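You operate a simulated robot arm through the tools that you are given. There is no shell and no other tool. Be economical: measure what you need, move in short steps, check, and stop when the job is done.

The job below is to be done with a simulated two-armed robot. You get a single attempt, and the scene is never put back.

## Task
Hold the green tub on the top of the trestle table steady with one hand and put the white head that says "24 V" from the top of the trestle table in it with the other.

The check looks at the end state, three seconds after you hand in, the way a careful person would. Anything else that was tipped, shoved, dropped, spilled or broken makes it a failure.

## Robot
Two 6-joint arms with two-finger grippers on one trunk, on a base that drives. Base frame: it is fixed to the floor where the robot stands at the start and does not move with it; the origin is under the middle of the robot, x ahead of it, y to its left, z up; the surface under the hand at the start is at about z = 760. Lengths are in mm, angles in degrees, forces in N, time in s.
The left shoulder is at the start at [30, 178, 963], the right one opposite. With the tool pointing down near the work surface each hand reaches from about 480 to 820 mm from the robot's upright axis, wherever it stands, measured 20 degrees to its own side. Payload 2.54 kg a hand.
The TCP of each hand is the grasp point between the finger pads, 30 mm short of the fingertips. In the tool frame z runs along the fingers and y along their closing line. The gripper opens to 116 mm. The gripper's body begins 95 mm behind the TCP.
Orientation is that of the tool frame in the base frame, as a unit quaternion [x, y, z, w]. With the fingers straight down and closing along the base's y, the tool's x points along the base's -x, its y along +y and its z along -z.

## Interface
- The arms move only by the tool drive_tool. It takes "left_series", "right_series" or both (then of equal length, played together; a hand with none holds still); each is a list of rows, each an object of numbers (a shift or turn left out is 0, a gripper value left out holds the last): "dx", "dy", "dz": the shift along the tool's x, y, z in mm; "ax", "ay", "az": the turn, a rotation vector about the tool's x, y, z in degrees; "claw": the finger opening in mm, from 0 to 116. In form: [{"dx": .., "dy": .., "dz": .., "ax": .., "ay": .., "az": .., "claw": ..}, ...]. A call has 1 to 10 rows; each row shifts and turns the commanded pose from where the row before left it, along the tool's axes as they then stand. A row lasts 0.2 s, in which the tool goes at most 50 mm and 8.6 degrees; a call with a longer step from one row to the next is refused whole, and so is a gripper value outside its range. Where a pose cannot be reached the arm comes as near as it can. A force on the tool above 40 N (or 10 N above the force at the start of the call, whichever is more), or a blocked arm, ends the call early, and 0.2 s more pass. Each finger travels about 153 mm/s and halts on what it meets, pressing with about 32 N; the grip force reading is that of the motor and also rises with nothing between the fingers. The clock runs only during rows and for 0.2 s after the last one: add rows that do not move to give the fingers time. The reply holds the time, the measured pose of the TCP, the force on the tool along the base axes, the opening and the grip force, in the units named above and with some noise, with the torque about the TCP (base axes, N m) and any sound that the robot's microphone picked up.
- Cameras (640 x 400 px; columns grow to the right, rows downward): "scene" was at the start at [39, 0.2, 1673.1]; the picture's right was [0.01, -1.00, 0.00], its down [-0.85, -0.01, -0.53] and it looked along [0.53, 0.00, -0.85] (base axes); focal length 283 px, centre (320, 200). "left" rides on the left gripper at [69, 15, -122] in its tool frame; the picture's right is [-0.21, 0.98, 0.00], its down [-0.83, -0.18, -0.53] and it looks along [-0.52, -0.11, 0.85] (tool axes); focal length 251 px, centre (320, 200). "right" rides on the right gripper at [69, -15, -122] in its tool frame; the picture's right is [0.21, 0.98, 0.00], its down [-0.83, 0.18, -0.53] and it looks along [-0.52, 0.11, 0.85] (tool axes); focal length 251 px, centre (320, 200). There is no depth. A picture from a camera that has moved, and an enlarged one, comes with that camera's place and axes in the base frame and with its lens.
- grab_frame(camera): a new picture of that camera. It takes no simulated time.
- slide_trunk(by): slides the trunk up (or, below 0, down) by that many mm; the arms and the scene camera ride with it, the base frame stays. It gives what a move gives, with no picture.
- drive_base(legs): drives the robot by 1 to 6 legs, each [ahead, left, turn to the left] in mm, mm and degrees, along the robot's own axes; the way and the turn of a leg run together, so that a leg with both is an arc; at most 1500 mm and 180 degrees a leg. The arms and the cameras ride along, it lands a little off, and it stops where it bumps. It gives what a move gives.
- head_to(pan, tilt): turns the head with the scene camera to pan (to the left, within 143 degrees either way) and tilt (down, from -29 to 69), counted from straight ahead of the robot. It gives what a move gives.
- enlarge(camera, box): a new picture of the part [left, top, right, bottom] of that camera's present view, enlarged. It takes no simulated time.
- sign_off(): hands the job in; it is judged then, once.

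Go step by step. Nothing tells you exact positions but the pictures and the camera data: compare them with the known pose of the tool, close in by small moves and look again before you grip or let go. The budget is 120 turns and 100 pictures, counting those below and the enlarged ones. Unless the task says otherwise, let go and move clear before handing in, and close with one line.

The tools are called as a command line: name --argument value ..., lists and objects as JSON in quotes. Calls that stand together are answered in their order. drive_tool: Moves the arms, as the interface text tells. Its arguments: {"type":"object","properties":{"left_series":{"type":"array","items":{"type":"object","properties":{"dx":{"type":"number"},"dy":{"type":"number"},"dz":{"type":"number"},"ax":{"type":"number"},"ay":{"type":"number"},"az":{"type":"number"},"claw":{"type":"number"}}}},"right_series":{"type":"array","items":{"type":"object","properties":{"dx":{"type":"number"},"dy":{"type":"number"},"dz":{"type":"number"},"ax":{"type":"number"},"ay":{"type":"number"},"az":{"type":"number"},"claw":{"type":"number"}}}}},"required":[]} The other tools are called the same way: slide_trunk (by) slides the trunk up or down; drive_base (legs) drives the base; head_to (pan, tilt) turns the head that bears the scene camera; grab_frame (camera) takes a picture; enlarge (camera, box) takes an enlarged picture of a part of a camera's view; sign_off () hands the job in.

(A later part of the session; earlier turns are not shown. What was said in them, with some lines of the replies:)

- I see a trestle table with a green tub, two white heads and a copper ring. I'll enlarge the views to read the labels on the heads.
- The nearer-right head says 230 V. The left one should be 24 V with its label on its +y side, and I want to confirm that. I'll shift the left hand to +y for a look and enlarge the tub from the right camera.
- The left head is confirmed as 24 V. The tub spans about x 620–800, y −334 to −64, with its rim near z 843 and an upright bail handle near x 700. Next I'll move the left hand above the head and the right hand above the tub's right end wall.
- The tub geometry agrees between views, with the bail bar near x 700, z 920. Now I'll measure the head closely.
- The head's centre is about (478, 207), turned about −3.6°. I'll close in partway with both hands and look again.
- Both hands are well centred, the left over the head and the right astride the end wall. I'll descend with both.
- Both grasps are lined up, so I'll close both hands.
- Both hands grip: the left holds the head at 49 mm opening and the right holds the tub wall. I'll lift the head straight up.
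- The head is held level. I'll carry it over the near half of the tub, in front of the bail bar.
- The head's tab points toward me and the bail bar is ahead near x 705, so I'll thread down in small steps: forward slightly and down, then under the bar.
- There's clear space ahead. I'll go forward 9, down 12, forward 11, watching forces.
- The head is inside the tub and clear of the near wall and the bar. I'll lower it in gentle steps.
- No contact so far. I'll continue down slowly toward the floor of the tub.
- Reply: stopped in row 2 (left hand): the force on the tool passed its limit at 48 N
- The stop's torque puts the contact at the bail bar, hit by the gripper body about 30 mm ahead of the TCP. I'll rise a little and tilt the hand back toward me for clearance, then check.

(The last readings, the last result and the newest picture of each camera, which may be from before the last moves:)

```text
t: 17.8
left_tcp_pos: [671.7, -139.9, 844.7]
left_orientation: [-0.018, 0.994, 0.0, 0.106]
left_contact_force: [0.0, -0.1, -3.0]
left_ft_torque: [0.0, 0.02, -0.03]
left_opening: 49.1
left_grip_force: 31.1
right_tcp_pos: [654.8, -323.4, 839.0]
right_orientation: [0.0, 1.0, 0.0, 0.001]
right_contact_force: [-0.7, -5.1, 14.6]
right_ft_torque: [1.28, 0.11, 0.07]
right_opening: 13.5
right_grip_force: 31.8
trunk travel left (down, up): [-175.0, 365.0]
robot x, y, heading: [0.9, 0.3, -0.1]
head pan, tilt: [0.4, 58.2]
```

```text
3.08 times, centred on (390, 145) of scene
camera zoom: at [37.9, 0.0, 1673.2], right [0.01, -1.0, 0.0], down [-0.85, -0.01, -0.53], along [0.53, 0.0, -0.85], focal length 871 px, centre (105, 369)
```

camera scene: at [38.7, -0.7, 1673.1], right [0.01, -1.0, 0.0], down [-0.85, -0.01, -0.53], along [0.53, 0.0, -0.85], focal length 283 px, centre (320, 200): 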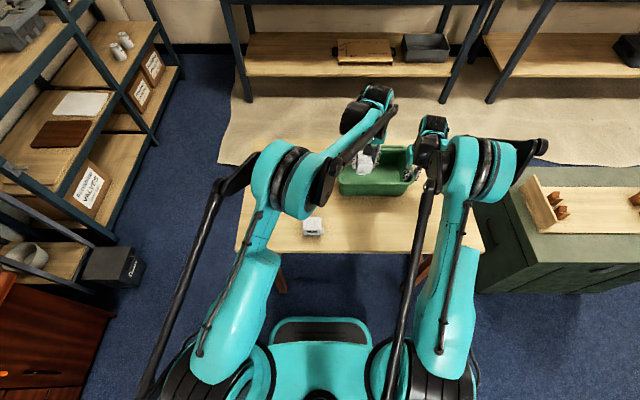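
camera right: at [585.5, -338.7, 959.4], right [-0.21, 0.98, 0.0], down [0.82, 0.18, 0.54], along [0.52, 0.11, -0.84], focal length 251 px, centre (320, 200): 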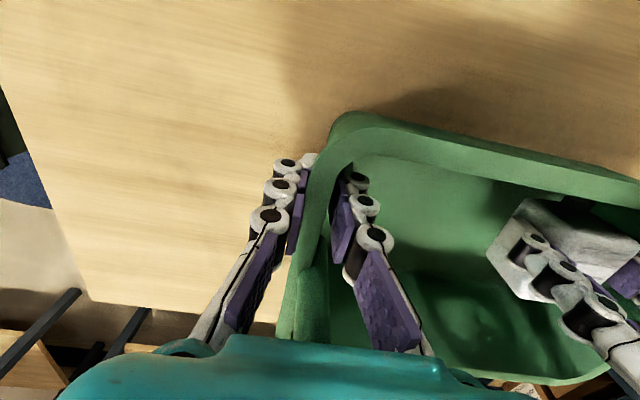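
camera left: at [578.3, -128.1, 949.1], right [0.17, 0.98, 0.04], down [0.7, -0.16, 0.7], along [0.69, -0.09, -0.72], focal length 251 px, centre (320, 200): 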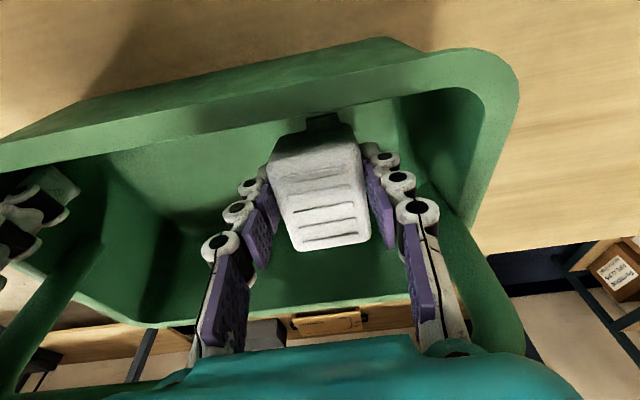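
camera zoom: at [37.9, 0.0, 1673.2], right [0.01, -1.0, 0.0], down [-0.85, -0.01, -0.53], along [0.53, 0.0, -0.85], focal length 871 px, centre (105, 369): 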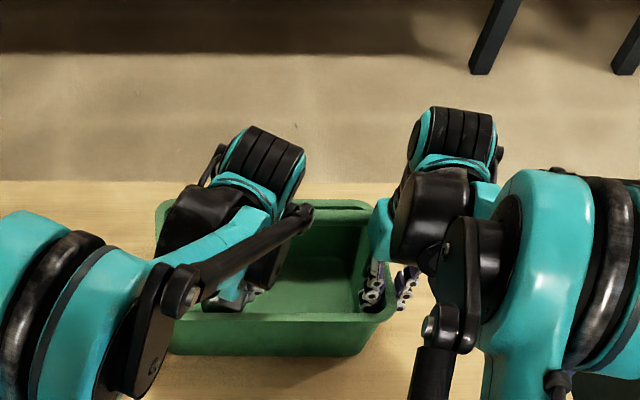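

The tilt gives the body clearance from the bar. I'll descend vertically in small steps, watching the force.

drive_tool --left_series '[{"dz": 3.9, "dx": 0.83}, {"dz": 3.9, "dx": 0.83}, {"dz": 3.9, "dx": 0.83}, {"dz": 3.9, "dx": 0.83}, {"dz": 2, "dx": 0.4}, {}]'

grab_frame --camera "left"

enlarge --camera "right" --box '[400, 150, 640, 400]'

```text
t: 19.2
left_tcp_pos: [671.9, -139.2, 826.8]
left_orientation: [-0.018, 0.994, 0.001, 0.105]
left_contact_force: [0.0, 0.0, -3.3]
left_ft_torque: [0.0, 0.0, 0.0]
left_opening: 49.4
left_grip_force: 31.8
right_tcp_pos: [653.6, -322.8, 839.0]
right_orientation: [0.0, 1.0, 0.0, 0.001]
right_contact_force: [0.4, -5.8, 16.5]
right_ft_torque: [1.25, 0.07, 0.06]
right_opening: 13.5
right_grip_force: 31.6
trunk travel left (down, up): [-175.0, 365.0]
robot x, y, heading: [3.5, 1.8, -0.1]
head pan, tilt: [0.4, 58.2]
```

```text
54 pictures are left
camera left: at [578.7, -128.4, 930.8], right [0.17, 0.98, 0.04], down [0.7, -0.16, 0.7], along [0.69, -0.09, -0.72], focal length 251 px, centre (320, 200)
```

left: 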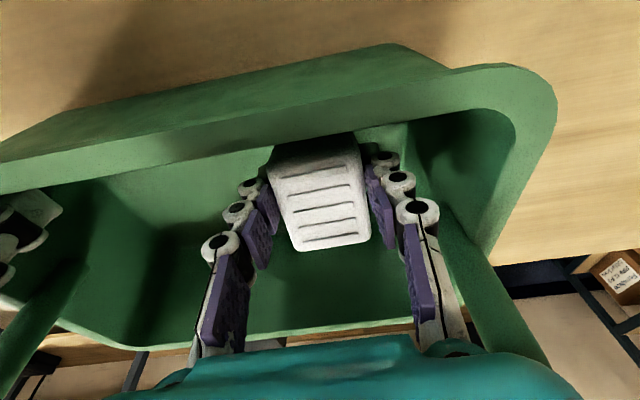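

```text
1.60 times, centred on (520, 275) of right
camera zoom: at [585.9, -338.5, 959.3], right [-0.21, 0.98, 0.0], down [0.83, 0.18, 0.54], along [0.52, 0.11, -0.84], focal length 402 px, centre (0, 80)
```

zoom: 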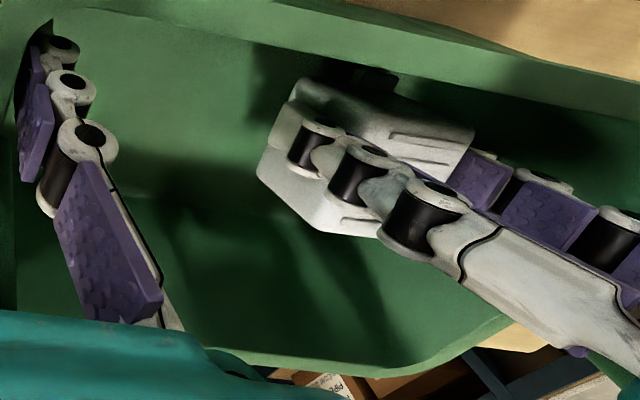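

Still free of contact and about 12 mm above the floor. I'll continue in finer steps.

drive_tool --left_series '[{"dz": 2.5, "dx": 0.53}, {"dz": 2.5, "dx": 0.53}, {"dz": 2, "dx": 0.42}, {"dz": 2, "dx": 0.42}, {}]'

grab_frame --camera "left"

enlarge --camera "right" --box '[400, 150, 640, 400]'

```text
t: 20.1
left_tcp_pos: [673.7, -138.8, 822.5]
left_orientation: [-0.018, 0.994, 0.001, 0.107]
left_contact_force: [-7.1, 1.4, 11.7]
left_ft_torque: [-0.29, -1.23, -0.09]
left_opening: 49.1
left_grip_force: 31.8
right_tcp_pos: [654.6, -323.6, 837.8]
right_orientation: [0.0, 1.0, 0.0, 0.001]
right_contact_force: [0.6, -1.7, 5.6]
right_ft_torque: [1.36, 0.18, -0.06]
right_opening: 13.5
right_grip_force: 31.9
trunk travel left (down, up): [-175.0, 365.0]
robot x, y, heading: [1.9, -2.0, -0.1]
head pan, tilt: [0.4, 58.2]
stopped in row 4 (left hand): the force on the tool passed its limit at 45 N (the readings are from after the stop); the commanded pose is now the measured one
```

```text
52 pictures are left
camera left: at [578.1, -128.5, 926.6], right [0.17, 0.98, 0.04], down [0.7, -0.15, 0.7], along [0.69, -0.09, -0.71], focal length 251 px, centre (320, 200)
```

left: 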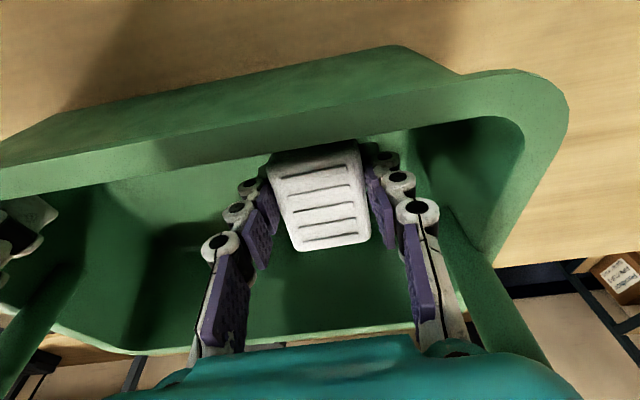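

```text
1.60 times, centred on (520, 275) of right
camera zoom: at [584.9, -338.2, 959.3], right [-0.21, 0.98, 0.0], down [0.82, 0.18, 0.54], along [0.52, 0.11, -0.84], focal length 402 px, centre (0, 80)
```

zoom: 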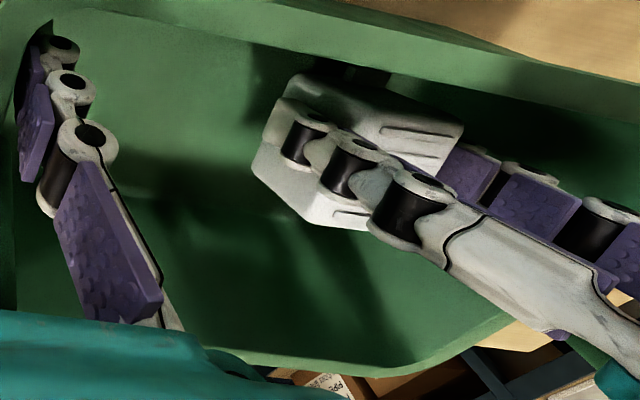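

The hand touched the bar again with the head about 10 mm above the floor. I'll rise 3 mm, tilt 6° more and go down until the head's far edge reaches the floor.

drive_tool --left_series '[{"dz": -3, "dx": -0.6}, {"ay": -3}, {"ay": -3}, {"dz": 1.9, "dx": 0.62}, {"dz": 1.9, "dx": 0.62}, {"dz": 1.9, "dx": 0.62}, {}]'

grab_frame --camera "left"

enlarge --camera "right" --box '[400, 150, 640, 400]'

```text
t: 21.7
left_tcp_pos: [673.1, -138.6, 819.3]
left_orientation: [-0.018, 0.987, 0.002, 0.159]
left_contact_force: [-0.4, -0.2, -4.0]
left_ft_torque: [0.0, 0.01, 0.0]
left_opening: 49.3
left_grip_force: 32.0
right_tcp_pos: [654.6, -322.4, 837.9]
right_orientation: [0.0, 1.0, 0.0, 0.001]
right_contact_force: [-2.8, -4.9, 24.9]
right_ft_torque: [1.34, 0.6, -0.05]
right_opening: 13.3
right_grip_force: 32.2
trunk travel left (down, up): [-175.0, 365.0]
robot x, y, heading: [0.1, 1.4, -0.0]
head pan, tilt: [0.4, 58.2]
```

```text
50 pictures are left
camera left: at [568.9, -128.6, 913.4], right [0.17, 0.98, 0.07], down [0.62, -0.16, 0.77], along [0.76, -0.09, -0.64], focal length 251 px, centre (320, 200)
```

left: 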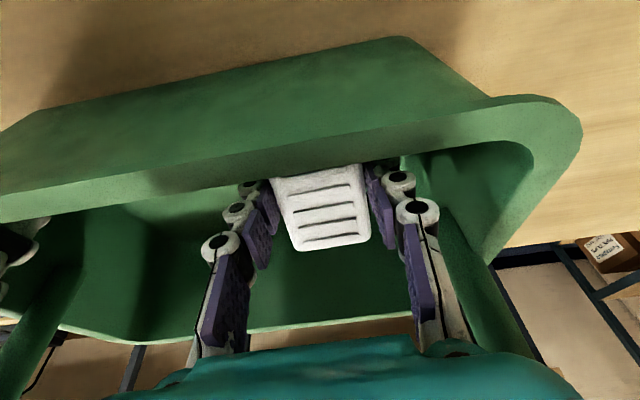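

```text
1.60 times, centred on (520, 275) of right
camera zoom: at [585.3, -338.0, 959.1], right [-0.21, 0.98, 0.0], down [0.82, 0.18, 0.54], along [0.52, 0.11, -0.84], focal length 402 px, centre (0, 80)
```

zoom: 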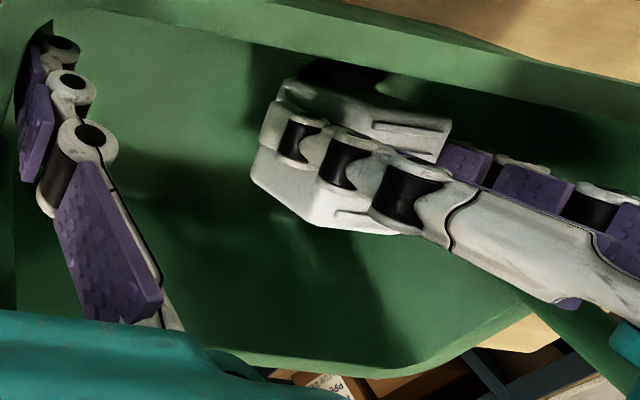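

drive_tool --left_series '[{"dz": 1.4, "dx": 0.45}, {"dz": 1.4, "dx": 0.45}, {"dz": 1.4, "dx": 0.45}, {"dz": 1.4, "dx": 0.45}, {"dz": 1.4, "dx": 0.45}, {}]' --right_series '[{"dz": -0.5}, {"dz": -0.5}, {}, {}, {}, {}]'

enlarge --camera "right" --box '[400, 150, 640, 400]'

```text
t: 23.1
left_tcp_pos: [672.2, -139.3, 811.0]
left_orientation: [-0.018, 0.987, 0.001, 0.16]
left_contact_force: [-0.3, -0.3, 22.6]
left_ft_torque: [0.0, 0.3, 0.0]
left_opening: 49.4
left_grip_force: 32.0
right_tcp_pos: [654.5, -322.6, 838.2]
right_orientation: [0.0, 1.0, 0.0, 0.002]
right_contact_force: [-0.1, -4.3, -0.3]
right_ft_torque: [1.25, -0.05, -0.07]
right_opening: 13.3
right_grip_force: 31.6
trunk travel left (down, up): [-175.0, 365.0]
robot x, y, heading: [0.6, -1.6, -0.1]
head pan, tilt: [0.4, 58.2]
```

```text
1.60 times, centred on (520, 275) of right
camera zoom: at [585.3, -338.0, 959.1], right [-0.21, 0.98, 0.0], down [0.82, 0.18, 0.54], along [0.52, 0.11, -0.84], focal length 402 px, centre (0, 80)
```

zoom: 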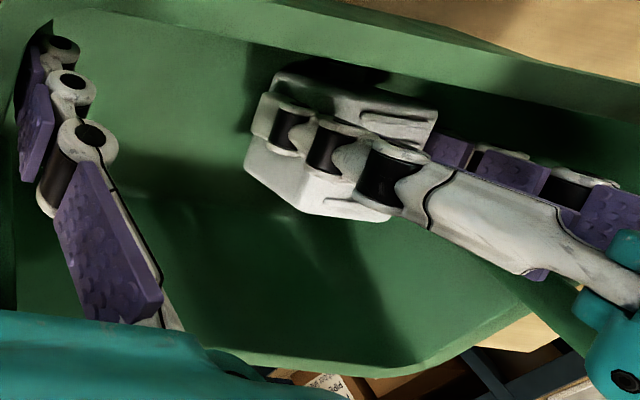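

The left hand reads a pure vertical load, so the head is resting in the tub. I'll ease up slightly and open gently, limited so the fingers clear the end wall.

drive_tool --left_series '[{"dz": -1}, {"claw": 53}, {"claw": 58}, {"claw": 64}, {"claw": 70}, {}, {}]'

grab_frame --camera "left"

enlarge --camera "right" --box '[400, 150, 640, 400]'

```text
t: 24.7
left_tcp_pos: [673.1, -139.1, 812.1]
left_orientation: [-0.017, 0.987, 0.002, 0.159]
left_contact_force: [-0.5, -0.5, 0.0]
left_ft_torque: [-0.02, -0.02, -0.01]
left_opening: 70.1
left_grip_force: 0.0
right_tcp_pos: [654.8, -323.5, 837.6]
right_orientation: [0.0, 1.0, 0.0, 0.001]
right_contact_force: [0.9, -3.2, 12.4]
right_ft_torque: [1.33, 0.05, 0.0]
right_opening: 13.6
right_grip_force: 31.8
trunk travel left (down, up): [-175.0, 365.0]
robot x, y, heading: [-2.6, -1.7, -0.2]
head pan, tilt: [0.4, 58.2]
```

```text
47 pictures are left
camera left: at [568.6, -128.6, 905.8], right [0.17, 0.98, 0.07], down [0.62, -0.16, 0.77], along [0.76, -0.09, -0.64], focal length 251 px, centre (320, 200)
```

left: 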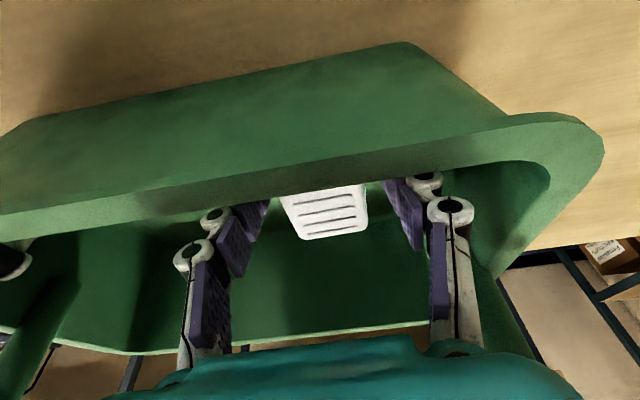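

```text
1.60 times, centred on (520, 275) of right
camera zoom: at [585.9, -337.8, 959.1], right [-0.21, 0.98, 0.0], down [0.82, 0.18, 0.54], along [0.52, 0.11, -0.84], focal length 402 px, centre (0, 80)
```

zoom: 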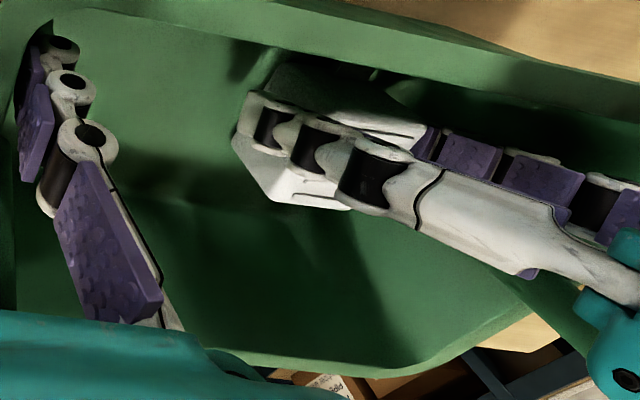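

The head is released and standing in the tub. I'll retract the left hand along its own axis.

drive_tool --left_series '[{"dz": -8}, {"dz": -15}, {"dz": -20}, {"dz": -20}, {"dz": -25}, {"dz": -30}, {"dz": -30}, {"dz": -30}, {}]'

grab_frame --camera "left"

grab_frame --camera "right"

grab_frame --camera "scene"

```text
t: 26.7
left_tcp_pos: [614.8, -140.6, 982.7]
left_orientation: [-0.018, 0.987, 0.002, 0.158]
left_contact_force: [-0.1, 0.6, -0.7]
left_ft_torque: [0.0, 0.01, -0.02]
left_opening: 70.1
left_grip_force: 0.1
right_tcp_pos: [654.6, -322.3, 838.7]
right_orientation: [0.001, 1.0, 0.0, 0.001]
right_contact_force: [-1.3, -0.9, 9.5]
right_ft_torque: [1.29, -0.4, -0.14]
right_opening: 13.5
right_grip_force: 32.3
trunk travel left (down, up): [-175.0, 365.0]
robot x, y, heading: [-2.4, -0.7, 0.2]
head pan, tilt: [0.4, 58.2]
```

```text
45 pictures are left
camera left: at [512.1, -130.1, 1076.7], right [0.17, 0.98, 0.07], down [0.62, -0.16, 0.77], along [0.76, -0.09, -0.64], focal length 251 px, centre (320, 200)
```

left: 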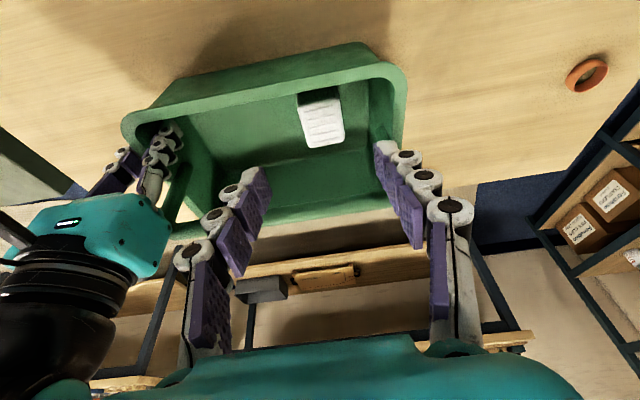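

```text
44 pictures are left
camera right: at [585.6, -337.8, 959.1], right [-0.21, 0.98, 0.0], down [0.83, 0.18, 0.54], along [0.52, 0.11, -0.84], focal length 251 px, centre (320, 200)
```

right: 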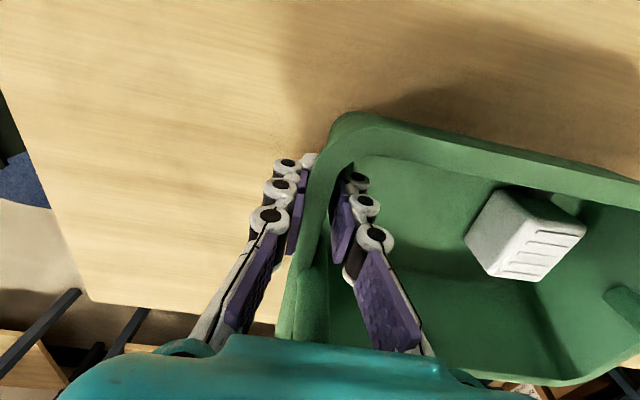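

```text
43 pictures are left
camera scene: at [37.7, 0.3, 1673.1], right [0.01, -1.0, 0.0], down [-0.85, -0.01, -0.53], along [0.53, 0.0, -0.85], focal length 283 px, centre (320, 200)
```

scene: 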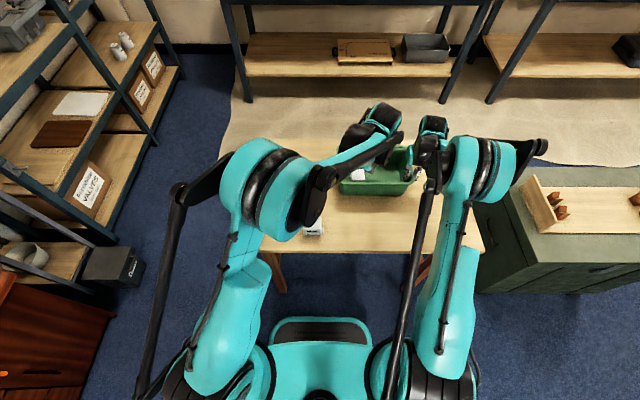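

The head sits inside the tub with its base on the floor. Next I'll move the left hand away, then open the right hand and lift it clear.

drive_tool --left_series '[{"dz": -20}, {"dz": -20, "dy": 20}, {"dy": 35, "ay": 4.5}, {"dy": 35, "ay": 4.5}, {"dy": 35, "ay": 4.5}, {"dy": 35, "ay": 4.5}, {"dy": 35}, {"dy": 35}, {"dy": 35}, {}]'

drive_tool --right_series '[{"claw": 18}, {"claw": 25}, {"claw": 40}, {"claw": 54}, {}, {"dz": -10}, {"dz": -25}, {"dz": -40}, {"dz": -40}, {"dz": -40}]'

grab_frame --camera "right"

grab_frame --camera "scene"

grab_frame --camera "left"

```text
t: 28.9
left_tcp_pos: [594.0, 122.4, 1014.9]
left_orientation: [-0.018, 1.0, -0.001, 0.003]
left_contact_force: [-0.7, 0.4, -0.3]
left_ft_torque: [-0.02, 0.01, 0.02]
left_opening: 69.8
left_grip_force: 0.0
right_tcp_pos: [654.0, -322.2, 837.5]
right_orientation: [0.0, 1.0, 0.001, 0.0]
right_contact_force: [-2.1, -2.3, 8.4]
right_ft_torque: [1.41, -0.01, 0.02]
right_opening: 13.3
right_grip_force: 31.7
trunk travel left (down, up): [-175.0, 365.0]
robot x, y, heading: [2.7, -0.5, -0.1]
head pan, tilt: [0.4, 58.2]
```

```text
t: 31.1
left_tcp_pos: [594.3, 123.3, 1015.2]
left_orientation: [-0.018, 1.0, -0.001, 0.002]
left_contact_force: [-1.1, 0.8, -0.3]
left_ft_torque: [0.05, 0.02, -0.03]
left_opening: 70.0
left_grip_force: 0.0
right_tcp_pos: [652.6, -324.9, 994.0]
right_orientation: [0.0, 1.0, 0.0, 0.001]
right_contact_force: [0.5, -0.3, -0.1]
right_ft_torque: [0.02, -0.03, 0.02]
right_opening: 54.1
right_grip_force: 0.1
trunk travel left (down, up): [-175.0, 365.0]
robot x, y, heading: [-0.9, 1.1, -0.3]
head pan, tilt: [0.4, 58.2]
```

```text
42 pictures are left
camera right: at [583.9, -339.1, 1115.0], right [-0.21, 0.98, 0.0], down [0.83, 0.18, 0.53], along [0.52, 0.11, -0.84], focal length 251 px, centre (320, 200)
```

right: 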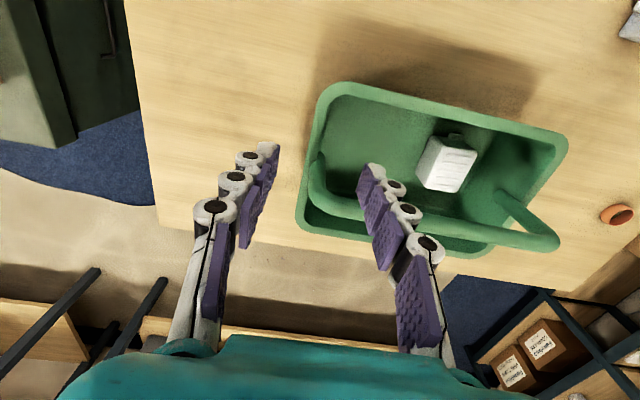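

```text
41 pictures are left
camera scene: at [38.4, 0.5, 1673.1], right [0.01, -1.0, 0.0], down [-0.85, -0.01, -0.53], along [0.53, 0.0, -0.85], focal length 283 px, centre (320, 200)
```

scene: 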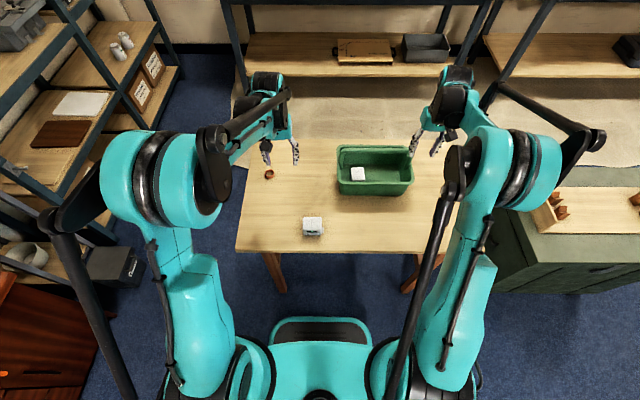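

```text
40 pictures are left
camera left: at [524.8, 134.2, 1137.0], right [0.18, 0.98, 0.0], down [0.83, -0.15, 0.54], along [0.53, -0.1, -0.84], focal length 251 px, centre (320, 200)
```

left: 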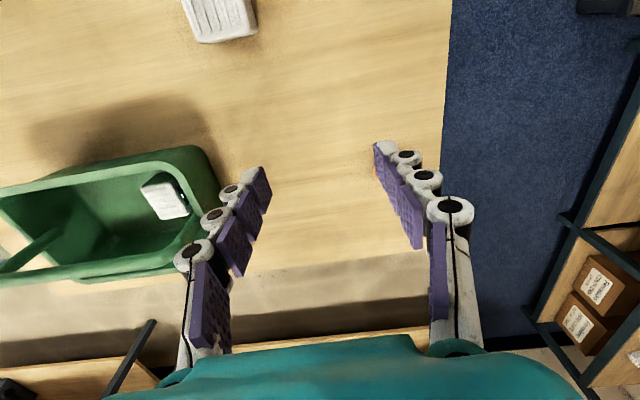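

The 24 V head stands in the green tub, the tub is upright where it was, the 230 V head and the ring are untouched, and both hands are clear. I'm handing in.

sign_off

```text
The job is handed in.
```

The white 24 V head is standing in the green tub; the right hand held the tub throughout, and both hands were clear at hand-in, though the left hand bumped the tub's handle twice on the way down.
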